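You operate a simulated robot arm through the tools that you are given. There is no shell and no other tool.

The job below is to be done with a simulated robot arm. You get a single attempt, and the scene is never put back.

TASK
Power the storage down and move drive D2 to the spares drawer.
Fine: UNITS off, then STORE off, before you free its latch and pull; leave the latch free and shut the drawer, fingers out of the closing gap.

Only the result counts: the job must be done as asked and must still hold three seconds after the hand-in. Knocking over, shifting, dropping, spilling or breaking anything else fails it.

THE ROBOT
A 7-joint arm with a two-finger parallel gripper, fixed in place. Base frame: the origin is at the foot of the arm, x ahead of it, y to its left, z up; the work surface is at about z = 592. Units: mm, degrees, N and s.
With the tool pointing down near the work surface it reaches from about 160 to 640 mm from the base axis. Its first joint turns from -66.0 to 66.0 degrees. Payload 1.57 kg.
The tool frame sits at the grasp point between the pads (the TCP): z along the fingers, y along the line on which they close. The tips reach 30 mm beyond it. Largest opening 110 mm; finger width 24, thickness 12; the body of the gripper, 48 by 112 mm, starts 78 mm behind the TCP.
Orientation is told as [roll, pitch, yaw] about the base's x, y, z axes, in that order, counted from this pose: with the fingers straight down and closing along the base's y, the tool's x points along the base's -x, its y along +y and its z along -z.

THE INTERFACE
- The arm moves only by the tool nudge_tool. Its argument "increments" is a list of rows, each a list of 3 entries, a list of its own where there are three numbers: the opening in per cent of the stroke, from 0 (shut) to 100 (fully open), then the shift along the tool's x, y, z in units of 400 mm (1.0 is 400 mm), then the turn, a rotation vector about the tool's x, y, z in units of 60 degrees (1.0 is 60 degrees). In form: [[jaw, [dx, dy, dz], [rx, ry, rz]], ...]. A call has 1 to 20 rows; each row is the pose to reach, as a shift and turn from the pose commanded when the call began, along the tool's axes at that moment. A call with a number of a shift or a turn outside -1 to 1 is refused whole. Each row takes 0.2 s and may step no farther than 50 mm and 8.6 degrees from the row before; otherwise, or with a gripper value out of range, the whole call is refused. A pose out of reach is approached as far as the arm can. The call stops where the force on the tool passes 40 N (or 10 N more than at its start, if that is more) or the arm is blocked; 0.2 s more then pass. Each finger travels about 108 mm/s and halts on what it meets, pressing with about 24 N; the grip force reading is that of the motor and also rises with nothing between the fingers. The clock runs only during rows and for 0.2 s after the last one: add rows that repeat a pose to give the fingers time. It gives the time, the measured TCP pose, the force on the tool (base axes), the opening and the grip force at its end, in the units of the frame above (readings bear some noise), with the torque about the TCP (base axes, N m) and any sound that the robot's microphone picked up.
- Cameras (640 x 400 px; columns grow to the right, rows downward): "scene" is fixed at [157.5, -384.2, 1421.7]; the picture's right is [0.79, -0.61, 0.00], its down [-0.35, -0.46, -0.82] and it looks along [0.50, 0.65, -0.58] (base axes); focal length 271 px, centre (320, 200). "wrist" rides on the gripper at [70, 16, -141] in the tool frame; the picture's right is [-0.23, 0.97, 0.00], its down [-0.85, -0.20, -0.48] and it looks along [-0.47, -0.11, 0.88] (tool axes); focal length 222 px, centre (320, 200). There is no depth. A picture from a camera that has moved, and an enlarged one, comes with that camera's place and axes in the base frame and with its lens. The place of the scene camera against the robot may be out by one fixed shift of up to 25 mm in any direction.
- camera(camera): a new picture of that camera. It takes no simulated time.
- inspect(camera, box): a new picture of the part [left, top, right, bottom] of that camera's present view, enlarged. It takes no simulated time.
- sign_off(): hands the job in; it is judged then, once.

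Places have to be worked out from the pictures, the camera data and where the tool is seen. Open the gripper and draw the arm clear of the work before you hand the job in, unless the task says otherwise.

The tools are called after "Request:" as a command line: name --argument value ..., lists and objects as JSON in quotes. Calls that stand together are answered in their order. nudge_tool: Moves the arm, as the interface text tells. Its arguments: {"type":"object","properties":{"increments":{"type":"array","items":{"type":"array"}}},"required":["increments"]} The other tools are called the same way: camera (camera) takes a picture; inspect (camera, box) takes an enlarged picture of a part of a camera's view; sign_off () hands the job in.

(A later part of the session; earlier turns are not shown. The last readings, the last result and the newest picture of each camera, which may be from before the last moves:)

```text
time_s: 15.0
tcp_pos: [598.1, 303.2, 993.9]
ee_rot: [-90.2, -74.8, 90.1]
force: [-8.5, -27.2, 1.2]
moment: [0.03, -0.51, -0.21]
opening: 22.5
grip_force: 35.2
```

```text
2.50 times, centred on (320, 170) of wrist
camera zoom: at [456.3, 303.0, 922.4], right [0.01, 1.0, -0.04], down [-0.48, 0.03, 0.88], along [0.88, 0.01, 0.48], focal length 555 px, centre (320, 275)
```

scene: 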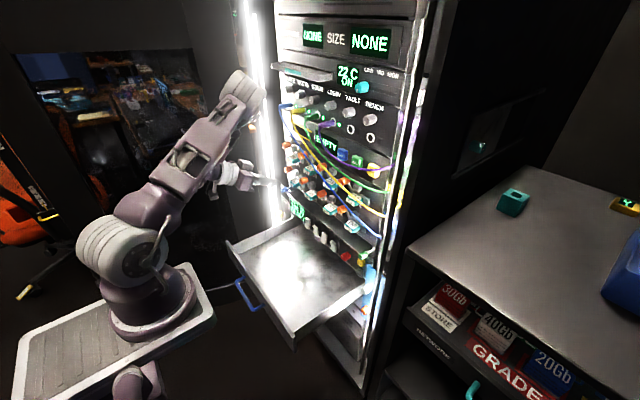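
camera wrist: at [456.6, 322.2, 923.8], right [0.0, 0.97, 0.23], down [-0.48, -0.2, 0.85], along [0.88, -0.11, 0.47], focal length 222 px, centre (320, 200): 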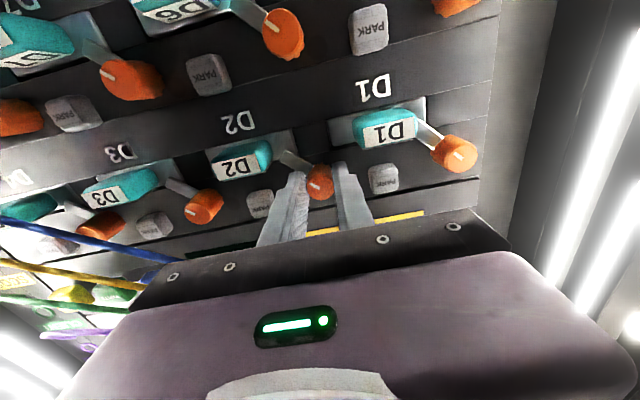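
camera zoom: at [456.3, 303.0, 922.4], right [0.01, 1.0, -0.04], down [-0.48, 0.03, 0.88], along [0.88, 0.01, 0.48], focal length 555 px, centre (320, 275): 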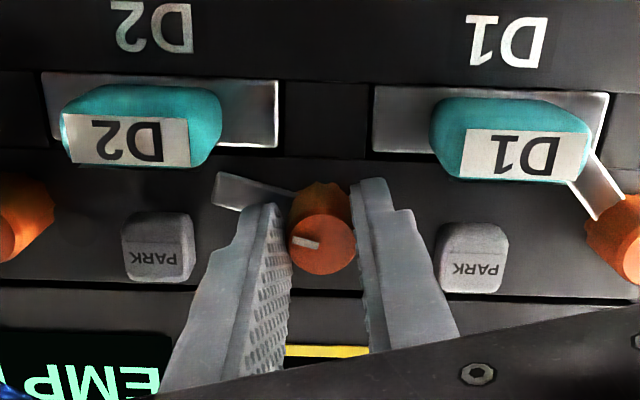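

The counter-clockwise turn works: D2's lever now points almost sideways and is above the carrier. The -27 N in y suggests I am about 2 mm too far left, so I ease that while turning on.

Request:
nudge_tool --increments '[[0, [0.0016, -0.006, 0], [0, 0, -0.06]], [0, [0.0016, -0.006, 0], [0, 0, -0.18]], [0, [0.0016, -0.006, 0], [0, 0, -0.3]], [0, [0.0016, -0.006, 0], [0, 0, -0.42]], [0, [0.0016, -0.006, 0], [0, 0, -0.5]], [0, [0.0016, -0.006, 0], [0, 0, -0.5]]]'

Request:
camera --camera "wrist"

Request:
inspect --camera "scene" --box '[230, 120, 360, 210]'

```text
time_s: 16.4
tcp_pos: [597.4, 302.6, 994.0]
ee_rot: [-90.2, -44.9, 90.1]
force: [6.0, -15.6, 6.2]
moment: [0.05, -0.22, 0.16]
opening: 22.5
grip_force: 35.0
```

```text
taken
camera wrist: at [456.3, 266.1, 933.7], right [0.0, 0.85, -0.53], down [-0.48, 0.47, 0.74], along [0.88, 0.25, 0.41], focal length 222 px, centre (320, 200)
```

wrist: 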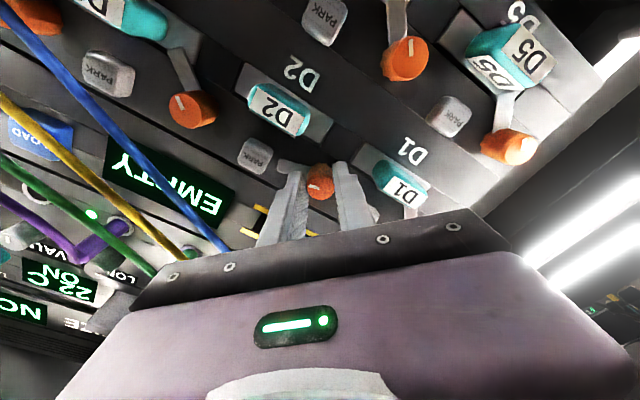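

```text
4.44 times, centred on (295, 165) of scene
camera zoom: at [157.6, -384.7, 1421.6], right [0.79, -0.61, 0.0], down [-0.35, -0.46, -0.82], along [0.5, 0.65, -0.58], focal length 1205 px, centre (431, 356)
```

zoom: 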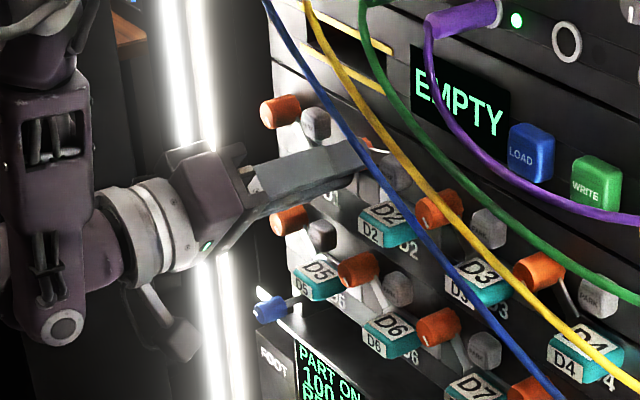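

The knob keeps turning with the gripper. I zoom in to see the lever's new angle and whether it is near the PARK button.

Request:
inspect --camera "wrist" --box '[220, 110, 420, 250]'

Request:
inspect --camera "scene" --box '[295, 140, 335, 180]'

```text
2.86 times, centred on (320, 180) of wrist
camera zoom: at [456.3, 266.1, 933.7], right [0.0, 0.85, -0.53], down [-0.48, 0.47, 0.74], along [0.88, 0.25, 0.41], focal length 635 px, centre (320, 257)
```

zoom: 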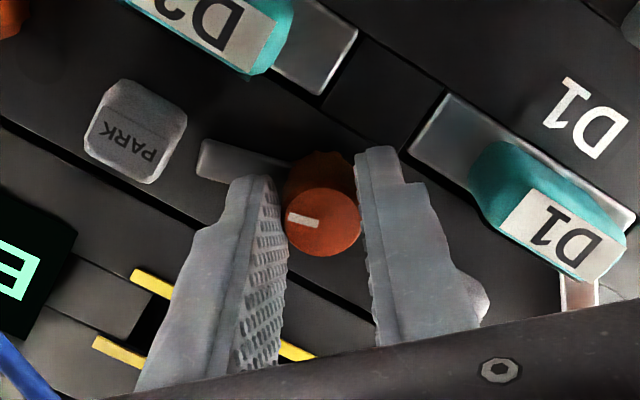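

```text
10.00 times, centred on (315, 160) of scene
camera zoom: at [157.6, -384.7, 1421.6], right [0.79, -0.61, 0.0], down [-0.35, -0.46, -0.82], along [0.5, 0.65, -0.58], focal length 2712 px, centre (370, 600)
```

zoom: 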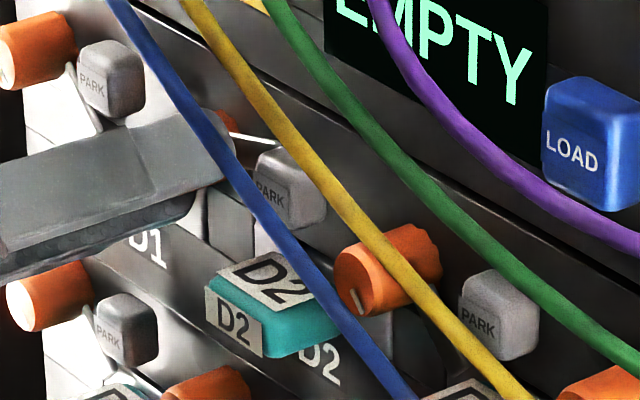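

The lever now points right and about 24° up, roughly 64° from where it began, and clears both the carrier and PARK. I continue toward the stop.

Request:
nudge_tool --increments '[[0, [0, 0, 0], [0, 0, -0.1]], [0, [0, 0, 0], [0, 0, -0.2]], [0, [0, 0, 0], [0, 0, -0.3]], [0, [0, 0, 0], [0, 0, -0.4]], [0, [0, 0, 0], [0, 0, -0.5]], [0, [0, 0, 0], [0, 0, -0.5]]]'

Request:
inspect --camera "wrist" --box '[220, 110, 420, 250]'

```text
time_s: 17.8
tcp_pos: [597.9, 301.7, 996.0]
ee_rot: [-90.3, -15.0, 89.9]
force: [1.6, -21.7, 24.0]
moment: [0.19, -0.25, -0.12]
opening: 22.3
grip_force: 35.2
```

```text
2.86 times, centred on (320, 180) of wrist
camera zoom: at [456.1, 240.3, 961.4], right [0.01, 0.47, -0.88], down [-0.48, 0.78, 0.41], along [0.88, 0.42, 0.23], focal length 635 px, centre (320, 257)
```

zoom: 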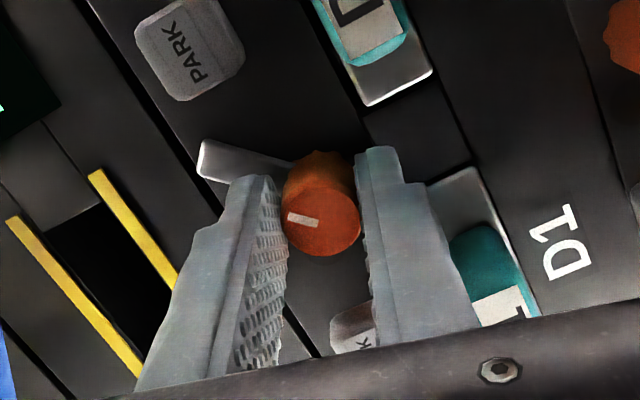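

The torque has risen to 0.19 N·m against the turn and the lever points up-right, about 95° from its latched angle. That looks like the end stop. I release the knob and draw back.

Request:
nudge_tool --increments '[[40, [0, 0, 0], [0, 0, 0]], [40, [0, 0, 0], [0, 0, 0]], [40, [0, 0, -0.05], [0, 0, 0]], [40, [0, 0, -0.12], [0, 0, 0]], [40, [0, 0, -0.2], [0, 0, 0]], [40, [0, 0, -0.2], [0, 0, 0]]]'

Request:
camera --camera "wrist"

Request:
inspect --camera "scene" --box '[280, 130, 350, 180]'

```text
time_s: 19.2
tcp_pos: [518.8, 303.1, 995.3]
ee_rot: [-90.1, -14.9, 89.9]
force: [0.4, 0.0, 0.2]
moment: [0.01, -0.01, -0.02]
opening: 44.1
grip_force: 0.0
```

```text
taken
camera wrist: at [375.9, 241.3, 960.6], right [0.0, 0.47, -0.88], down [-0.48, 0.78, 0.41], along [0.88, 0.42, 0.23], focal length 222 px, centre (320, 200)
```

wrist: 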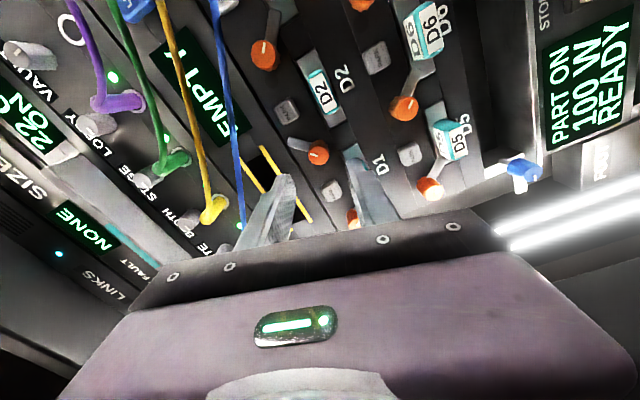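

```text
8.00 times, centred on (315, 155) of scene
camera zoom: at [157.5, -384.2, 1421.7], right [0.79, -0.61, 0.0], down [-0.35, -0.46, -0.82], along [0.5, 0.65, -0.58], focal length 2169 px, centre (360, 560)
```

zoom: 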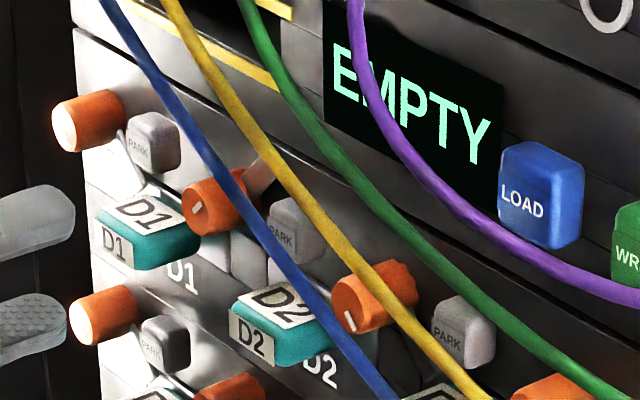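

D2's knob pointer now points up-right and the lever has left the carrier. I zoom in to confirm, and to measure the handle and carrier before grasping.

Request:
inspect --camera "wrist" --box '[250, 50, 420, 180]'

```text
3.08 times, centred on (335, 115) of wrist
camera zoom: at [375.9, 241.3, 960.6], right [0.0, 0.47, -0.88], down [-0.48, 0.78, 0.41], along [0.88, 0.42, 0.23], focal length 684 px, centre (274, 462)
```

zoom: 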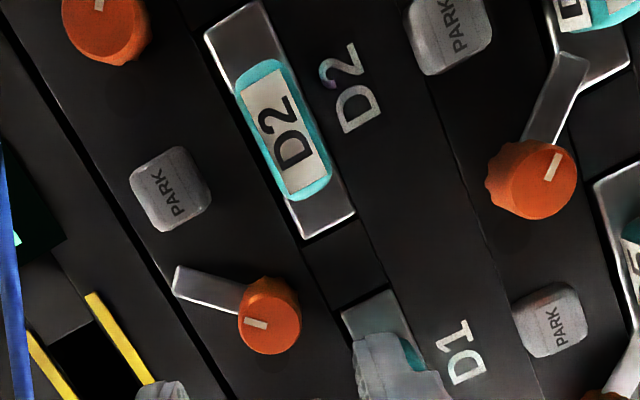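

The D2 latch is clearly free. The handle measures x 597–638, y 236–271, z 957–971, and the carrier is about 75 x 21 mm. I back off a little and turn the wrist back toward level fingers.

Request:
nudge_tool --increments '[[40, [0, 0, -0.02], [0, 0, 0.125]], [40, [0, 0, -0.04], [0, 0, 0.25]], [40, [0, 0, -0.06], [0, 0, 0.375]], [40, [0, 0, -0.08], [0, 0, 0.5]], [50, [0, 0, -0.1], [0, 0, 0.625]], [50, [0, 0, -0.1], [0, 0, 0.75]], [50, [0, 0, -0.1], [0, 0, 0.875]], [50, [0, 0, -0.1], [0, 0, 1.0]]]'

Request:
nudge_tool --increments '[[50, [0, 0, 0], [0, 0, 0.125]], [50, [0, 0, 0], [0, 0, 0.25]], [50, [0, 0, 0], [0, 0, 0.25]]]'

```text
time_s: 21.0
tcp_pos: [478.0, 302.5, 995.2]
ee_rot: [-90.1, -75.1, 90.1]
force: [-0.2, 0.0, -0.3]
moment: [-0.04, -0.04, 0.02]
opening: 54.9
grip_force: 0.0
```

```text
time_s: 21.8
tcp_pos: [492.2, 318.1, 1001.2]
ee_rot: [-54.6, -89.9, 54.6]
force: [-1.2, 0.0, -0.6]
moment: [0.02, 0.0, 0.0]
opening: 54.9
grip_force: 0.0
out of reach, approached as far as the arm can: row 2, 3
```

That was slightly too close for the arm, but the pose is fine. Now I pitch to about -57° and place the fingers in front of D2's handle, opened to about 47 mm.

Request:
nudge_tool --increments '[[43, [0, -0.04, 0.033], [0, 0.1375, 0]], [43, [0.001, -0.081, 0.066], [0, 0.275, 0]], [43, [0.002, -0.122, 0.099], [0, 0.4125, 0]], [43, [0.003, -0.162, 0.132], [0, 0.55, 0]], [43, [0.003, -0.162, 0.132], [0, 0.55, 0]]]'

Request:
camera --camera "wrist"

Request:
inspect --camera "scene" --box '[230, 120, 360, 210]'

```text
time_s: 23.0
tcp_pos: [547.1, 252.5, 999.9]
ee_rot: [0.1, -57.0, 0.0]
force: [-0.3, 0.8, 0.0]
moment: [-0.02, 0.01, 0.0]
opening: 47.4
grip_force: 0.1
```

```text
taken
camera wrist: at [388.7, 270.4, 1018.7], right [0.12, 0.97, 0.19], down [0.06, -0.2, 0.98], along [0.99, -0.11, -0.09], focal length 222 px, centre (320, 200)
```

wrist: 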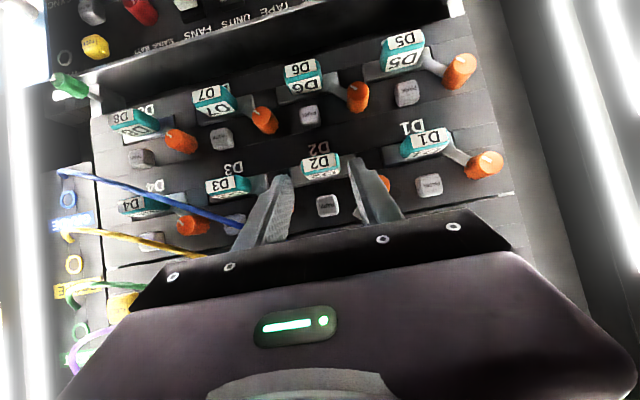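

```text
4.44 times, centred on (295, 165) of scene
camera zoom: at [157.5, -384.3, 1421.7], right [0.79, -0.61, 0.0], down [-0.35, -0.46, -0.82], along [0.5, 0.65, -0.58], focal length 1205 px, centre (431, 356)
```

zoom: 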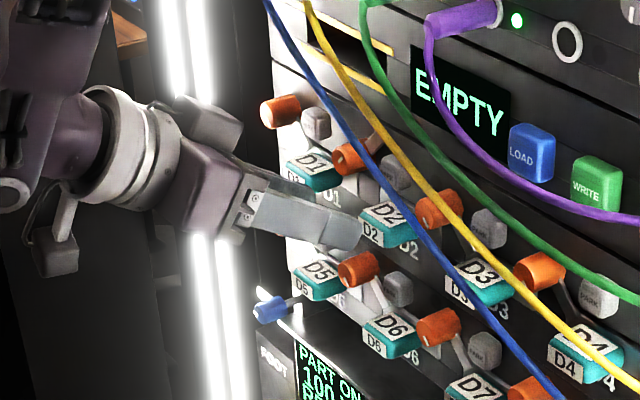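

The handle centre reads y≈253, z≈962, in line with the fingers. I slide them down over its sides, stopping before the carrier plate, and then close.

Request:
nudge_tool --increments '[[43, [-0.007, 0.001, 0.065], [0, 0, 0]], [43, [-0.012, 0.001, 0.11], [0, 0, 0]], [43, [-0.015, 0.001, 0.135], [0, 0, 0]], [43, [-0.0175, 0.001, 0.1555], [0, 0, 0]], [43, [-0.0175, 0.001, 0.1555], [0, 0, 0]]]'

Request:
inspect --camera "wrist" --box '[200, 80, 440, 240]'

Request:
inspect --camera "scene" --box '[260, 130, 350, 190]'

```text
time_s: 24.2
tcp_pos: [602.3, 253.5, 971.6]
ee_rot: [-0.1, -57.1, 0.1]
force: [1.0, 0.5, 0.5]
moment: [0.03, 0.0, -0.02]
opening: 47.1
grip_force: 0.1
```

```text
2.50 times, centred on (320, 160) of wrist
camera zoom: at [444.9, 270.6, 989.7], right [0.13, 0.97, 0.19], down [0.06, -0.2, 0.98], along [0.99, -0.11, -0.09], focal length 555 px, centre (320, 300)
```

zoom: 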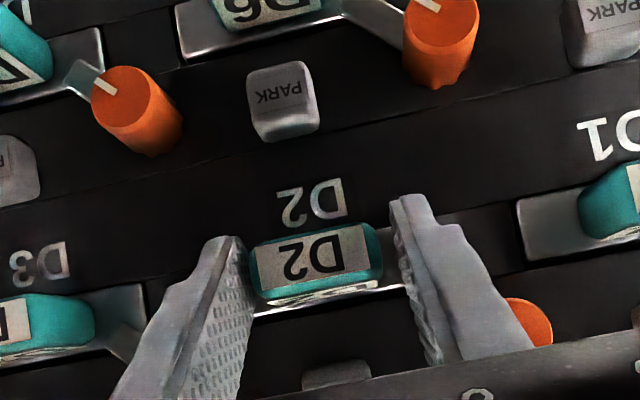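

```text
6.67 times, centred on (305, 160) of scene
camera zoom: at [157.6, -384.2, 1421.7], right [0.79, -0.61, 0.0], down [-0.35, -0.46, -0.82], along [0.5, 0.65, -0.58], focal length 1808 px, centre (420, 467)
```

zoom: 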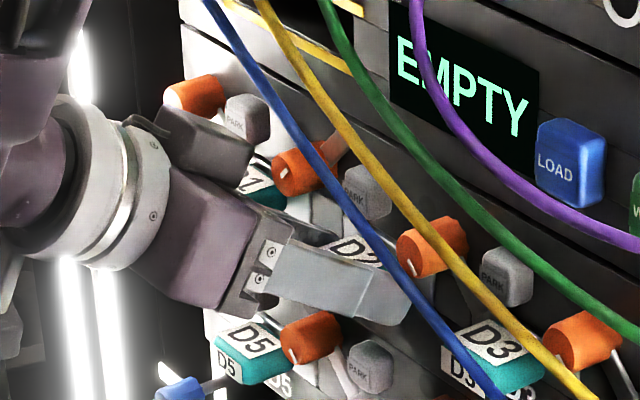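

The fingers straddle the handle, with it slightly nearer the right-hand finger. I shift 1 mm that way and close.

Request:
nudge_tool --increments '[[30, [0, -0.003, 0], [0, 0, 0]], [0, [0, -0.003, 0], [0, 0, 0]], [0, [0, -0.003, 0], [0, 0, 0]], [0, [0, -0.003, 0], [0, 0, 0]]]'

Request:
inspect --camera "wrist" --box '[200, 80, 440, 240]'

```text
time_s: 25.2
tcp_pos: [601.8, 251.5, 971.0]
ee_rot: [-0.1, -57.1, 0.0]
force: [-0.5, -0.3, -0.6]
moment: [-0.05, 0.01, -0.06]
opening: 39.3
grip_force: 24.0
```

```text
2.50 times, centred on (320, 160) of wrist
camera zoom: at [444.7, 269.4, 989.9], right [0.13, 0.97, 0.19], down [0.06, -0.2, 0.98], along [0.99, -0.11, -0.09], focal length 555 px, centre (320, 300)
```

zoom: 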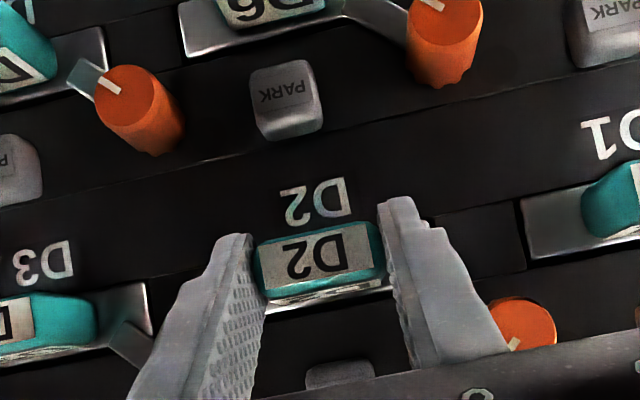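

The grip is firm at 39.3 mm and 24 N with no side load. I pull straight out along -x, slowly at first.

Request:
nudge_tool --increments '[[0, [0.0054, 0, -0.0084], [0, 0, 0]], [0, [0.0109, 0, -0.0168], [0, 0, 0]], [0, [0.0191, 0, -0.0294], [0, 0, 0]], [0, [0.0272, 0, -0.0419], [0, 0, 0]], [0, [0.0381, 0, -0.0587], [0, 0, 0]], [0, [0.0381, 0, -0.0587], [0, 0, 0]]]'

Request:
camera --camera "wrist"

Request:
inspect --camera "scene" --box '[260, 130, 350, 190]'

```text
time_s: 26.6
tcp_pos: [573.3, 252.2, 971.9]
ee_rot: [0.0, -57.2, -0.2]
force: [0.8, 0.0, 4.7]
moment: [-0.05, -0.16, -0.06]
opening: 39.5
grip_force: 23.9
```

```text
taken
camera wrist: at [416.8, 269.6, 989.5], right [0.13, 0.97, 0.19], down [0.06, -0.2, 0.98], along [0.99, -0.11, -0.08], focal length 222 px, centre (320, 200)
```

wrist: 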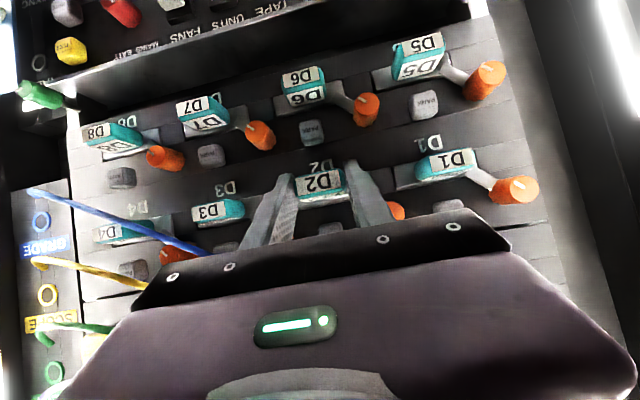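

```text
6.67 times, centred on (305, 160) of scene
camera zoom: at [157.5, -384.3, 1421.7], right [0.79, -0.61, 0.0], down [-0.35, -0.46, -0.82], along [0.5, 0.65, -0.58], focal length 1808 px, centre (420, 467)
```

zoom: 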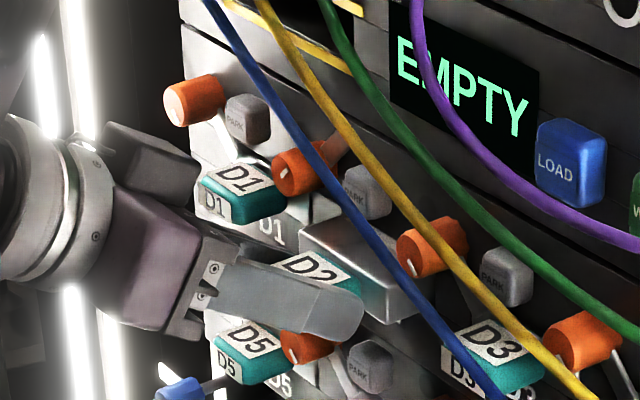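

D2 is sliding out cleanly and the force is low. I keep pulling.

Request:
nudge_tool --increments '[[0, [0.0136, 0, -0.021], [0, 0, 0]], [0, [0.0272, 0, -0.0419], [0, 0, 0]], [0, [0.0408, 0, -0.0629], [0, 0, 0]], [0, [0.0545, 0, -0.0839], [0, 0, 0]], [0, [0.0681, 0, -0.1048], [0, 0, 0]], [0, [0.0681, 0, -0.1048], [0, 0, 0]]]'

Request:
camera --camera "wrist"

Request:
inspect --camera "scene" --box '[240, 120, 360, 200]'

```text
time_s: 28.0
tcp_pos: [523.1, 252.3, 972.3]
ee_rot: [-0.1, -57.1, -0.1]
force: [0.4, -0.1, 3.8]
moment: [-0.05, -0.48, -0.07]
opening: 39.7
grip_force: 24.4
```

```text
taken
camera wrist: at [366.8, 269.3, 989.6], right [0.13, 0.97, 0.19], down [0.06, -0.2, 0.98], along [0.99, -0.11, -0.09], focal length 222 px, centre (320, 200)
```

wrist: 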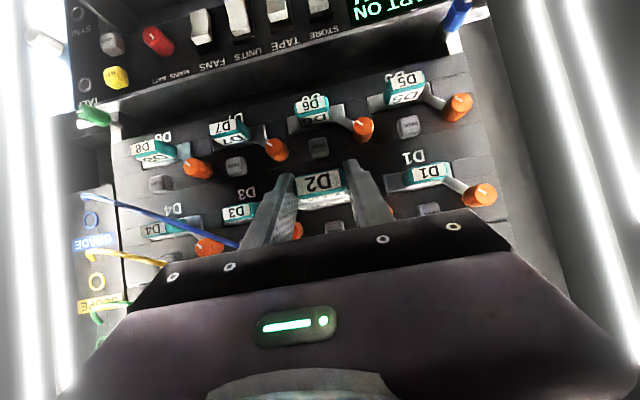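

```text
5.00 times, centred on (300, 160) of scene
camera zoom: at [157.5, -384.3, 1421.7], right [0.79, -0.61, 0.0], down [-0.35, -0.46, -0.82], along [0.5, 0.65, -0.58], focal length 1356 px, centre (420, 400)
```

zoom: 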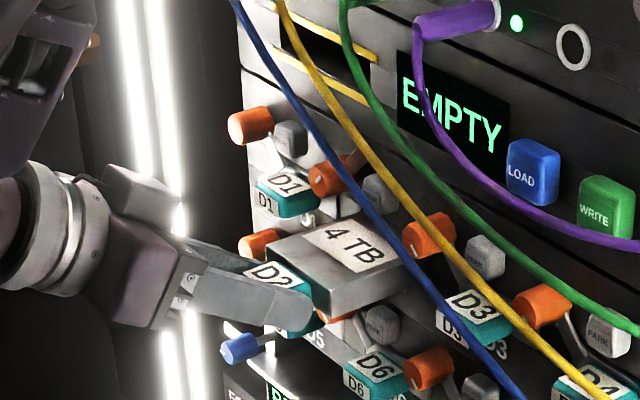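

D2 is 79 mm out, with a "4 TB" label on top. The small upward reaction comes from the slot still supporting the rear. I keep pulling in short steps so it leaves the slot gently.

Request:
nudge_tool --increments '[[0, [0.0109, 0, -0.0182], [0, 0, 0]], [0, [0.0232, 0, -0.0378], [0, 0, 0]], [0, [0.0368, 0, -0.0587], [0, 0, 0]], [0, [0.0368, 0, -0.0587], [0, 0, 0]]]'

Request:
inspect --camera "scene" --box '[240, 120, 360, 200]'

```text
time_s: 29.0
tcp_pos: [495.9, 251.8, 970.9]
ee_rot: [-0.2, -57.1, 0.1]
force: [-0.1, -0.4, 0.4]
moment: [0.0, -0.15, -0.05]
opening: 39.5
grip_force: 23.6
```

```text
5.00 times, centred on (300, 160) of scene
camera zoom: at [157.5, -384.3, 1421.7], right [0.79, -0.61, 0.0], down [-0.35, -0.46, -0.82], along [0.5, 0.65, -0.58], focal length 1356 px, centre (420, 400)
```

zoom: 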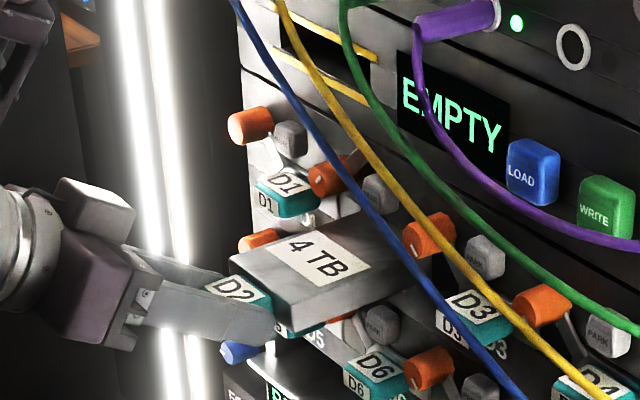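

It is now 106 mm out and the load is shifting to the gripper. I continue in small steps until it is clear.

Request:
nudge_tool --increments '[[0, [0.0109, 0, -0.0168], [0, 0, 0]], [0, [0.0218, 0, -0.0335], [0, 0, 0]], [0, [0.0327, 0, -0.0503], [0, 0, 0]], [0, [0.0327, 0, -0.0503], [0, 0, 0]]]'

Request:
inspect --camera "scene" --box '[230, 120, 350, 200]'

Request:
inspect --camera "wrist" --box '[220, 80, 460, 240]'

```text
time_s: 30.0
tcp_pos: [472.3, 251.7, 971.7]
ee_rot: [-0.2, -57.1, -0.1]
force: [-0.5, -0.4, -0.3]
moment: [0.02, 0.14, -0.01]
opening: 39.4
grip_force: 24.0
```

```text
5.00 times, centred on (290, 160) of scene
camera zoom: at [157.6, -384.2, 1421.7], right [0.79, -0.61, 0.0], down [-0.35, -0.46, -0.82], along [0.5, 0.65, -0.58], focal length 1356 px, centre (470, 400)
```

zoom: 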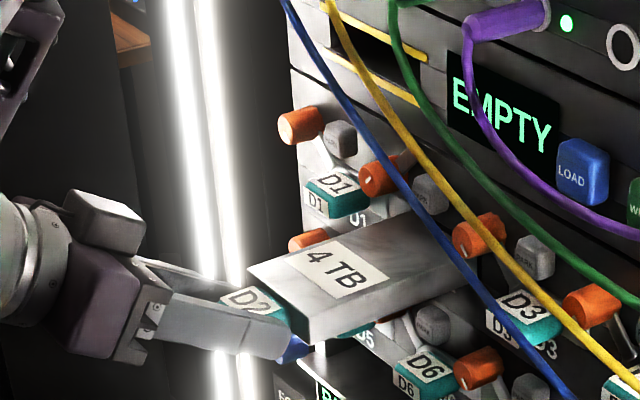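

```text
2.50 times, centred on (340, 160) of wrist
camera zoom: at [314.9, 269.9, 989.8], right [0.12, 0.97, 0.19], down [0.06, -0.2, 0.98], along [0.99, -0.11, -0.09], focal length 555 px, centre (270, 300)
```

zoom: 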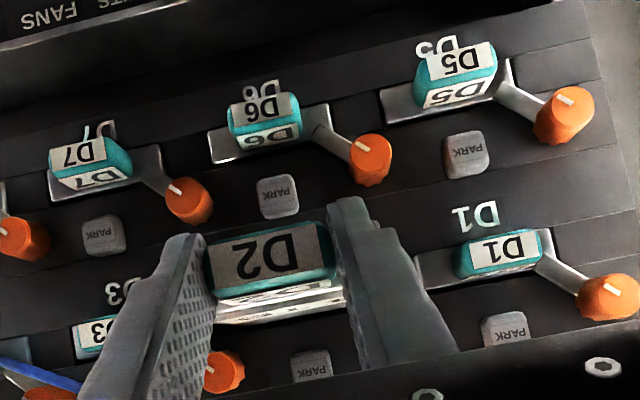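

It is 130 mm out and still partly supported by the slot. I continue the pull.

Request:
nudge_tool --increments '[[0, [0.0109, 0, -0.0168], [0, 0, 0]], [0, [0.0218, 0, -0.0335], [0, 0, 0]], [0, [0.0327, 0, -0.0503], [0, 0, 0]], [0, [0.0327, 0, -0.0503], [0, 0, 0]]]'

Request:
inspect --camera "scene" --box '[230, 120, 350, 200]'

```text
time_s: 31.0
tcp_pos: [447.0, 253.1, 971.1]
ee_rot: [-0.1, -57.1, 0.0]
force: [-0.5, 0.3, 0.1]
moment: [-0.02, 0.15, -0.01]
opening: 39.7
grip_force: 23.4
```

```text
5.00 times, centred on (290, 160) of scene
camera zoom: at [157.6, -384.2, 1421.7], right [0.79, -0.61, 0.0], down [-0.35, -0.46, -0.82], along [0.5, 0.65, -0.58], focal length 1356 px, centre (470, 400)
```

zoom: 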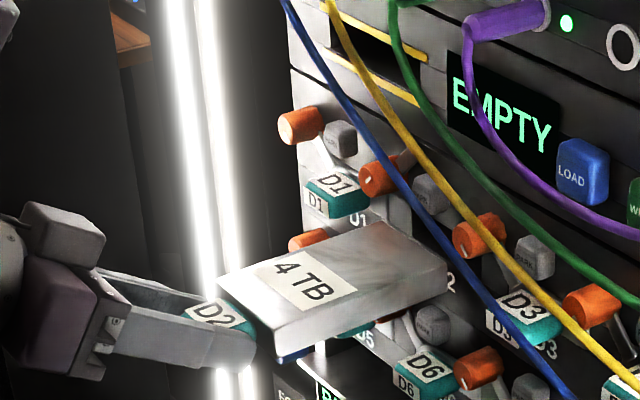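

D2 is out of its bay: its rear edge is at x≈604, the body is about 120 mm long, and it is held level and is light. I back off a bit more to clear the knobs and lower toward the drawer.

Request:
nudge_tool --increments '[[0, [0.019, 0, -0.0294], [0, 0, 0]], [0, [0.0381, 0, -0.0587], [0, 0, 0]], [0, [0.101, -0.03, -0.0178], [0, 0, 0]], [0, [0.1744, -0.06, 0.0298], [0, 0, 0]], [0, [0.2437, -0.09, 0.0837], [0, 0, 0]], [0, [0.3046, -0.12, 0.1322], [0, 0, 0]], [0, [0.3046, -0.12, 0.1322], [0, 0, 0]]]'

Request:
camera --camera "wrist"

Request:
camera --camera "scene"

```text
time_s: 32.6
tcp_pos: [434.2, 208.3, 840.2]
ee_rot: [-0.2, -56.9, 0.1]
force: [0.5, 0.3, 0.6]
moment: [0.02, 0.17, 0.0]
opening: 39.8
grip_force: 23.7
out of reach, approached as far as the arm can: row 3, 4, 5, 6, 7
```

```text
taken
camera wrist: at [277.9, 225.0, 858.3], right [0.12, 0.97, 0.19], down [0.07, -0.2, 0.98], along [0.99, -0.11, -0.09], focal length 222 px, centre (320, 200)
```

wrist: 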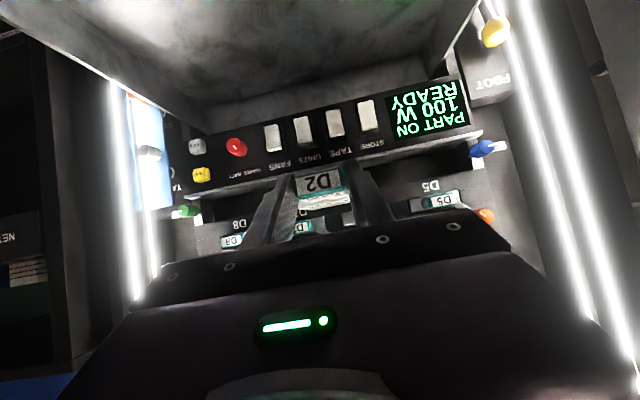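

```text
taken
```

scene: 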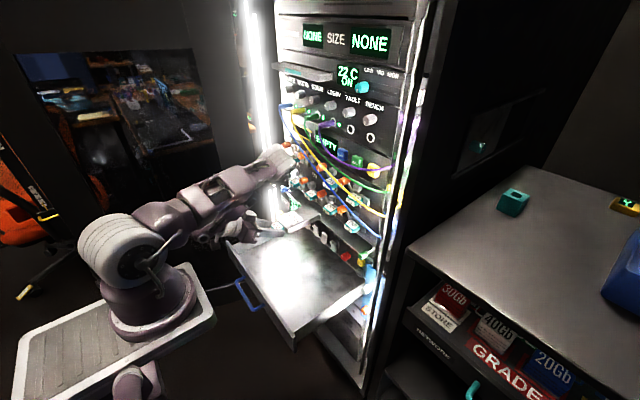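

The drive is above the drawer at (434, 208, 840). The arm is at its near limit for this pitch. I enlarge the scene view to check the drawer and the drive.

Request:
inspect --camera "scene" --box '[215, 190, 385, 360]'

Request:
inspect --camera "scene" --box '[235, 190, 345, 260]'

Request:
inspect --camera "wrist" --box '[40, 0, 520, 200]'

```text
2.35 times, centred on (300, 275) of scene
camera zoom: at [157.6, -384.2, 1421.7], right [0.79, -0.61, 0.0], down [-0.35, -0.46, -0.82], along [0.5, 0.65, -0.58], focal length 638 px, centre (367, 24)
```

zoom: 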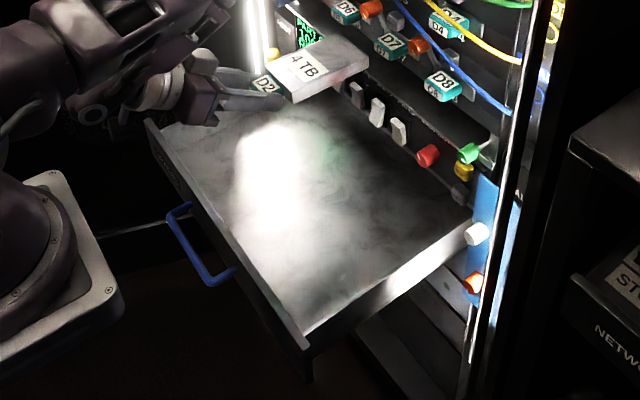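

```text
5.71 times, centred on (290, 225) of scene
camera zoom: at [157.6, -384.2, 1421.7], right [0.79, -0.61, 0.0], down [-0.35, -0.46, -0.82], along [0.5, 0.65, -0.58], focal length 1550 px, centre (491, 57)
```

zoom: 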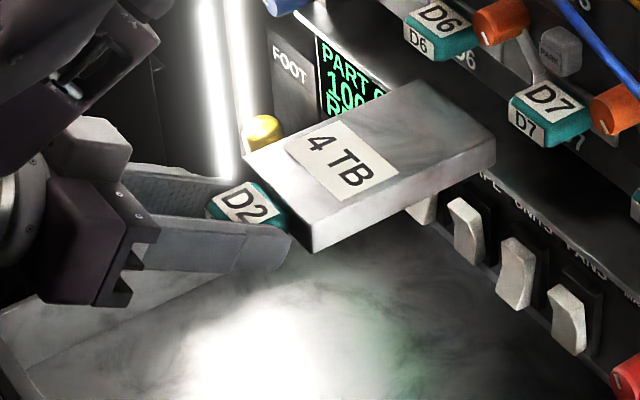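

```text
1.33 times, centred on (280, 100) of wrist
camera zoom: at [277.9, 225.0, 858.3], right [0.12, 0.97, 0.19], down [0.07, -0.2, 0.98], along [0.99, -0.11, -0.09], focal length 296 px, centre (373, 333)
```

zoom: 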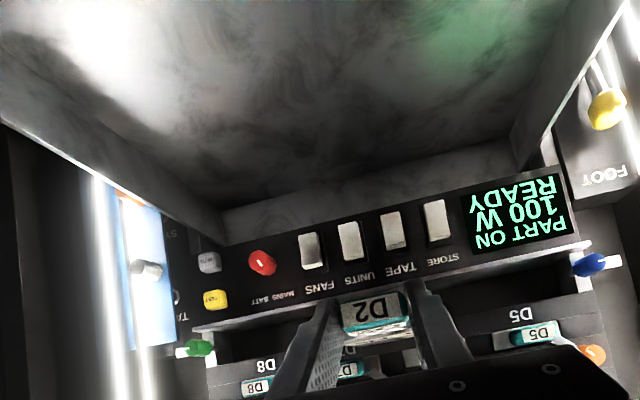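

The drawer front top is at about x≈343, z≈670, and its floor is probably near z≈595. To clear the front wall I steepen the tool by 27°, so the drive's rear tips down and will touch first. I descend to z≈780 on the way.

Request:
nudge_tool --increments '[[0, [0.02, -0.0015, 0.024], [0, 0.09, 0]], [0, [0.04, -0.003, 0.048], [0, 0.18, 0]], [0, [0.06, -0.0045, 0.072], [0, 0.27, 0]], [0, [0.08, -0.006, 0.097], [0, 0.36, 0]], [0, [0.1002, -0.0075, 0.121], [0, 0.45, 0]], [0, [0.1002, -0.0075, 0.121], [0, 0.45, 0]]]'

Request:
camera --camera "wrist"

Request:
inspect --camera "scene" --box '[215, 180, 375, 300]'

```text
time_s: 34.0
tcp_pos: [452.7, 203.8, 780.8]
ee_rot: [0.1, -30.1, -0.1]
force: [0.2, -0.7, -0.1]
moment: [-0.01, 0.12, -0.02]
opening: 39.4
grip_force: 23.4
```

```text
taken
camera wrist: at [322.1, 221.9, 867.5], right [0.2, 0.97, 0.11], down [0.5, -0.2, 0.84], along [0.84, -0.11, -0.53], focal length 222 px, centre (320, 200)
```

wrist: 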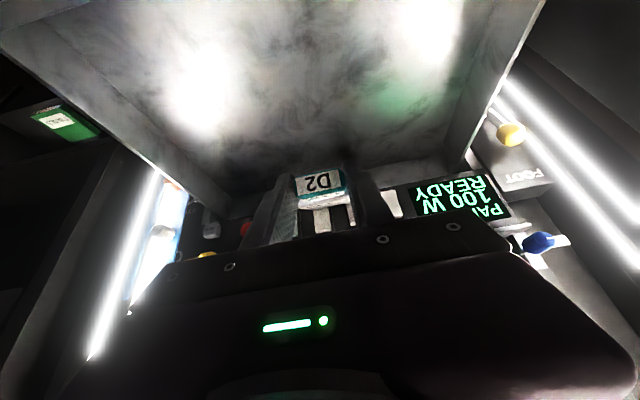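

```text
3.33 times, centred on (295, 240) of scene
camera zoom: at [157.6, -384.2, 1421.7], right [0.79, -0.61, 0.0], down [-0.35, -0.46, -0.82], along [0.5, 0.65, -0.58], focal length 904 px, centre (403, 67)
```

zoom: 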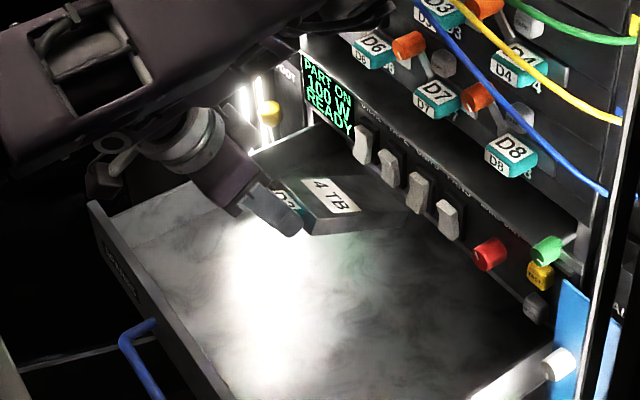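

The drive is held tilted with its rear down. I inspect the drawer's left wall in this view to fix the floor height before touching down.

Request:
inspect --camera "wrist" --box '[380, 0, 580, 180]'

Request:
inspect --camera "wrist" --box '[0, 0, 240, 220]'

Request:
inspect --camera "wrist" --box '[230, 130, 430, 250]'

```text
2.22 times, centred on (480, 90) of wrist
camera zoom: at [322.1, 221.9, 867.5], right [0.2, 0.97, 0.11], down [0.5, -0.2, 0.84], along [0.84, -0.11, -0.53], focal length 494 px, centre (-36, 444)
```

zoom: 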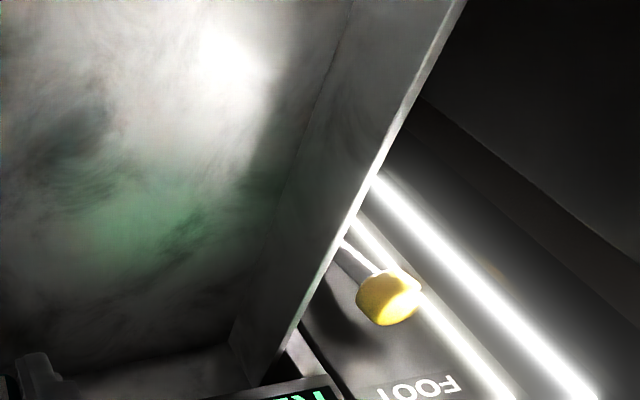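

```text
1.82 times, centred on (120, 110) of wrist
camera zoom: at [322.1, 221.9, 867.5], right [0.2, 0.97, 0.11], down [0.5, -0.2, 0.84], along [0.84, -0.11, -0.53], focal length 404 px, centre (684, 364)
```

zoom: 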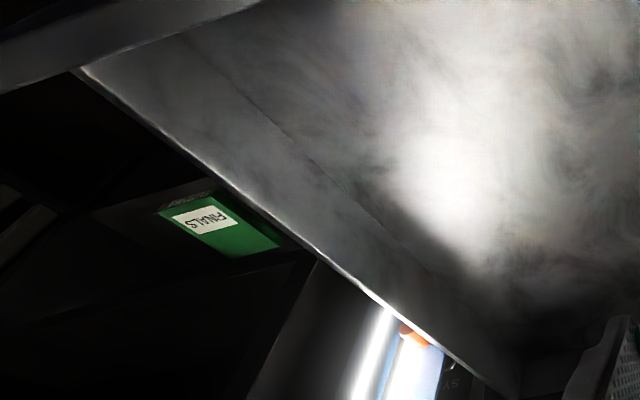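

```text
3.20 times, centred on (330, 190) of wrist
camera zoom: at [322.1, 221.9, 867.5], right [0.2, 0.97, 0.11], down [0.5, -0.2, 0.84], along [0.84, -0.11, -0.53], focal length 711 px, centre (288, 232)
```

zoom: 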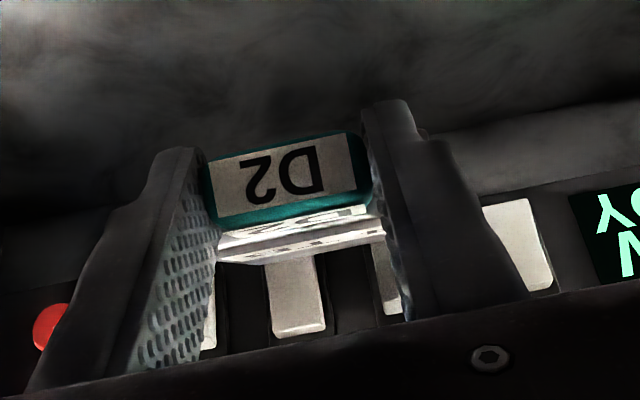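

From the two wall edges the floor lies about 50 mm below the wall top, somewhere around z 600–620. I lower 55 mm, then go in small steps and feel for contact.

Request:
nudge_tool --increments '[[0, [0.0229, 0, 0.0397], [0, 0, 0]], [0, [0.0458, 0, 0.0794], [0, 0, 0]], [0, [0.0688, 0, 0.1191], [0, 0, 0]], [0, [0.0688, 0, 0.1191], [0, 0, 0]]]'

Request:
inspect --camera "scene" --box '[215, 180, 375, 300]'

```text
time_s: 35.0
tcp_pos: [453.0, 203.7, 726.4]
ee_rot: [0.0, -30.1, -0.2]
force: [0.0, -0.2, 0.6]
moment: [0.0, 0.16, 0.03]
opening: 39.5
grip_force: 23.9
```

```text
3.33 times, centred on (295, 240) of scene
camera zoom: at [157.6, -384.2, 1421.7], right [0.79, -0.61, 0.0], down [-0.35, -0.46, -0.82], along [0.5, 0.65, -0.58], focal length 904 px, centre (403, 67)
```

zoom: 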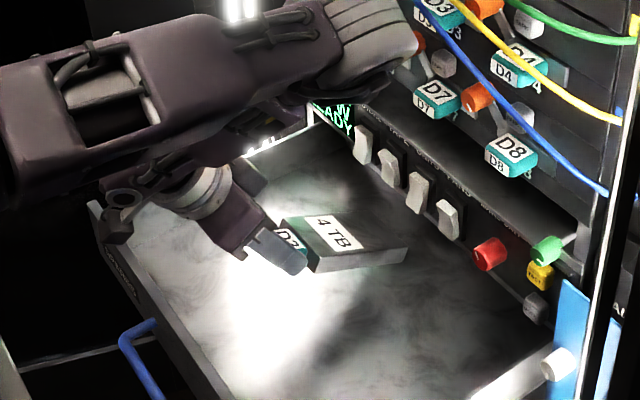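

I want to be sure the arm's elbow is well clear of the rack and cables, so I check the whole scene.

Request:
camera --camera "scene"

Request:
inspect --camera "scene" --box '[230, 110, 390, 230]'

Request:
camera --camera "wrist"

```text
taken
```

scene: 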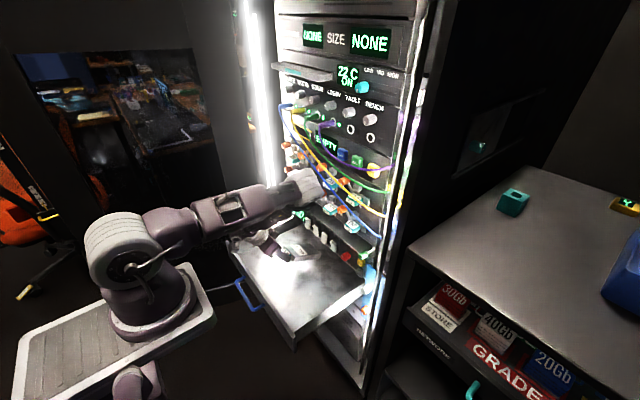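

```text
3.33 times, centred on (310, 170) of scene
camera zoom: at [157.6, -384.2, 1421.7], right [0.79, -0.61, 0.0], down [-0.35, -0.46, -0.82], along [0.5, 0.65, -0.58], focal length 904 px, centre (353, 300)
```

zoom: 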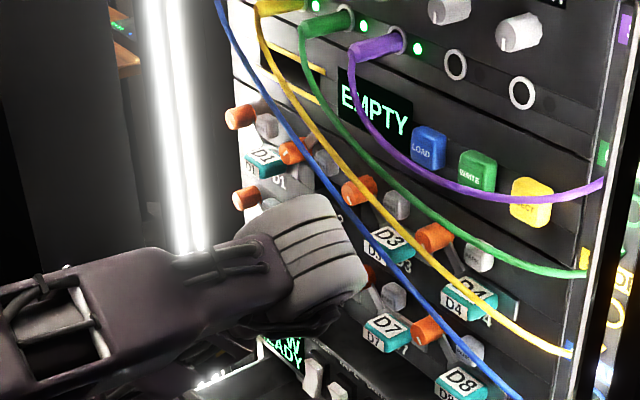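

```text
taken
camera wrist: at [322.0, 221.4, 812.4], right [0.2, 0.97, 0.11], down [0.5, -0.2, 0.84], along [0.84, -0.11, -0.53], focal length 222 px, centre (320, 200)
```

wrist: 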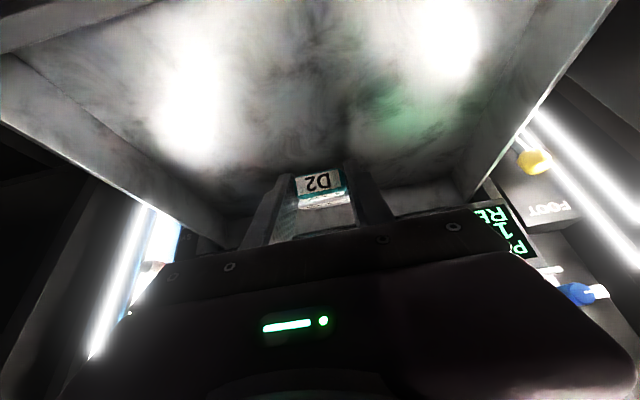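

By link lengths the elbow must be swung toward the camera, around x≈440, well away from the rack. I continue lowering in small steps.

Request:
nudge_tool --increments '[[0, [0.0075, 0, 0.013], [0, 0, 0]], [0, [0.015, 0, 0.026], [0, 0, 0]], [0, [0.0225, 0, 0.039], [0, 0, 0]], [0, [0.0225, 0, 0.039], [0, 0, 0]]]'

Request:
inspect --camera "scene" --box '[255, 210, 355, 285]'

```text
time_s: 36.0
tcp_pos: [452.8, 204.4, 706.4]
ee_rot: [0.1, -30.1, -0.2]
force: [-1.2, -0.2, -0.1]
moment: [0.02, 0.11, 0.01]
opening: 39.6
grip_force: 24.0
```

```text
5.33 times, centred on (305, 248) of scene
camera zoom: at [157.6, -384.2, 1421.7], right [0.79, -0.61, 0.0], down [-0.35, -0.46, -0.82], along [0.5, 0.65, -0.58], focal length 1446 px, centre (400, -53)
```

zoom: 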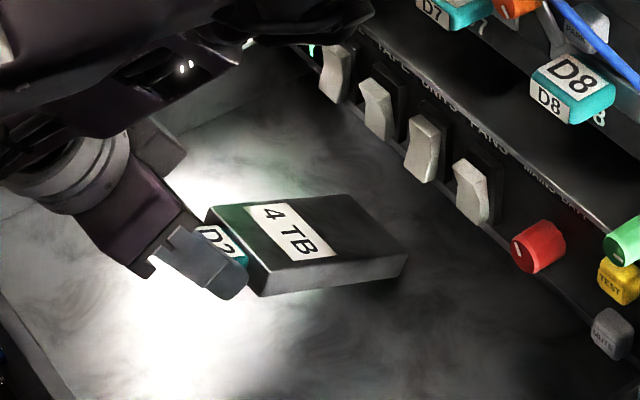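

There is no contact yet at z=706, so the rear edge is still above the floor. I keep lowering in 4 mm rows.

Request:
nudge_tool --increments '[[0, [0.005, 0, 0.0087], [0, 0, 0]], [0, [0.01, 0, 0.0173], [0, 0, 0]], [0, [0.015, 0, 0.026], [0, 0, 0]], [0, [0.015, 0, 0.026], [0, 0, 0]]]'

Request:
inspect --camera "scene" --box '[255, 210, 355, 285]'

```text
time_s: 37.0
tcp_pos: [453.3, 203.6, 695.0]
ee_rot: [0.0, -30.1, -0.1]
force: [0.2, -0.5, -0.4]
moment: [0.0, 0.15, 0.01]
opening: 39.5
grip_force: 23.8
```

```text
5.33 times, centred on (305, 248) of scene
camera zoom: at [157.6, -384.2, 1421.7], right [0.79, -0.61, 0.0], down [-0.35, -0.46, -0.82], along [0.5, 0.65, -0.58], focal length 1446 px, centre (400, -53)
```

zoom: 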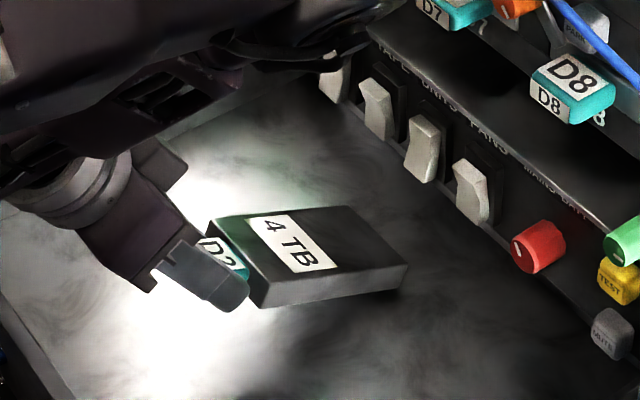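

Still no contact at z=695. I lower another 12 mm.

Request:
nudge_tool --increments '[[0, [0.005, 0, 0.0087], [0, 0, 0]], [0, [0.01, 0, 0.0173], [0, 0, 0]], [0, [0.015, 0, 0.026], [0, 0, 0]], [0, [0.015, 0, 0.026], [0, 0, 0]]]'

Request:
inspect --camera "scene" --box '[255, 210, 355, 285]'

Request:
camera --camera "wrist"

```text
time_s: 38.0
tcp_pos: [454.1, 204.5, 683.2]
ee_rot: [0.0, -30.3, -0.1]
force: [0.9, -0.1, 3.6]
moment: [-0.13, -0.77, 0.13]
opening: 39.4
grip_force: 23.8
```

```text
5.33 times, centred on (305, 248) of scene
camera zoom: at [157.5, -384.3, 1421.7], right [0.79, -0.61, 0.0], down [-0.35, -0.46, -0.82], along [0.5, 0.65, -0.58], focal length 1446 px, centre (400, -53)
```

zoom: 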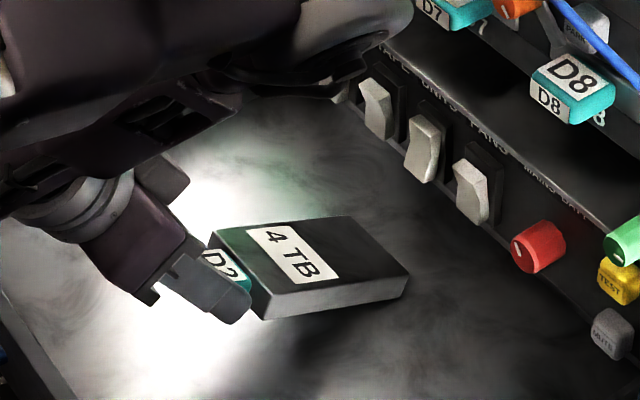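

```text
taken
camera wrist: at [322.7, 221.7, 770.8], right [0.2, 0.97, 0.11], down [0.5, -0.2, 0.84], along [0.84, -0.11, -0.52], focal length 222 px, centre (320, 200)
```

wrist: 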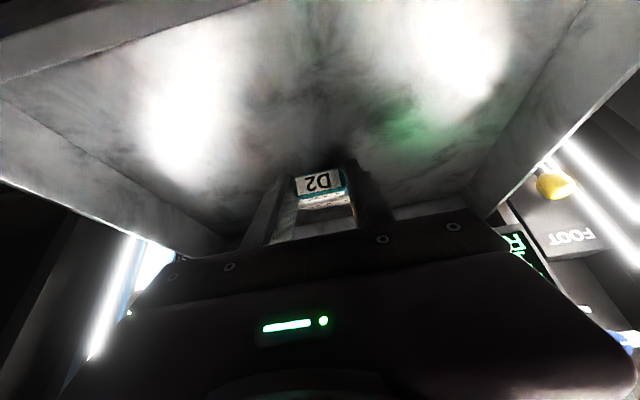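

The rear edge has touched the floor, with 3.6 N upward at z=683, so the floor is near z≈595. Now I lay the drive down by lowering the handle along an arc about that edge, flattening the tool slightly at the same time.

Request:
nudge_tool --increments '[[0, [0.02, 0, 0.0106], [0, -0.025, 0]], [0, [0.04, 0, 0.0212], [0, -0.05, 0]], [0, [0.058, 0, 0.035], [0, -0.079, 0]], [0, [0.0765, 0, 0.049], [0, -0.108, 0]], [0, [0.0765, 0, 0.049], [0, -0.108, 0]]]'

Request:
inspect --camera "scene" --box '[245, 210, 355, 285]'

```text
time_s: 39.2
tcp_pos: [437.7, 204.5, 650.5]
ee_rot: [0.1, -36.6, -0.1]
force: [0.1, 0.9, 4.8]
moment: [0.02, -0.79, 0.15]
opening: 39.5
grip_force: 23.7
```

```text
5.33 times, centred on (300, 248) of scene
camera zoom: at [157.5, -384.3, 1421.7], right [0.79, -0.61, 0.0], down [-0.35, -0.46, -0.82], along [0.5, 0.65, -0.58], focal length 1446 px, centre (427, -53)
```

zoom: 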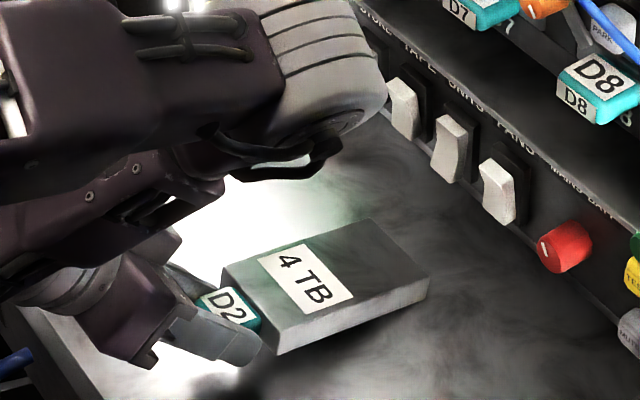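

It is laying down as planned at about 5 N. I lower the rest of the way until the fingertips are near the floor.

Request:
nudge_tool --increments '[[0, [0.016, 0, 0.011], [0, -0.028, 0]], [0, [0.0325, 0, 0.022], [0, -0.057, 0]], [0, [0.041, 0, 0.03], [0, -0.057, 0]], [0, [0.0465, 0, 0.035], [0, -0.057, 0]], [0, [0.0465, 0, 0.035], [0, -0.057, 0]]]'

Request:
inspect --camera "scene" --box '[245, 210, 355, 285]'

Request:
camera --camera "wrist"

```text
time_s: 40.4
tcp_pos: [432.1, 204.8, 629.3]
ee_rot: [-0.1, -40.0, -0.1]
force: [0.3, 1.1, 3.8]
moment: [-0.05, -0.69, 0.12]
opening: 39.6
grip_force: 24.4
```

```text
5.33 times, centred on (300, 248) of scene
camera zoom: at [157.5, -384.3, 1421.7], right [0.79, -0.61, 0.0], down [-0.35, -0.46, -0.82], along [0.5, 0.65, -0.58], focal length 1446 px, centre (427, -53)
```

zoom: 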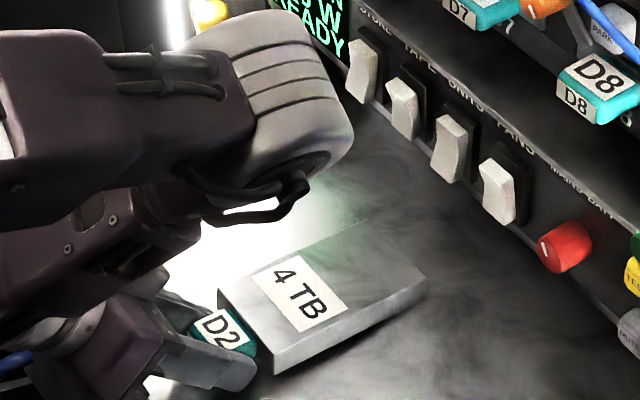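

```text
taken
camera wrist: at [286.3, 221.8, 692.1], right [0.18, 0.97, 0.15], down [0.35, -0.2, 0.92], along [0.92, -0.11, -0.37], focal length 222 px, centre (320, 200)
```

wrist: 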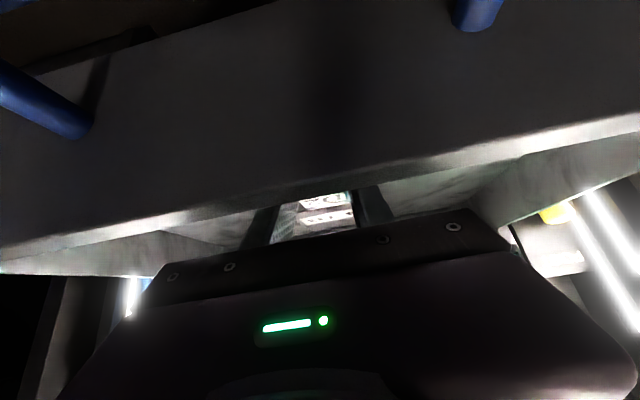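

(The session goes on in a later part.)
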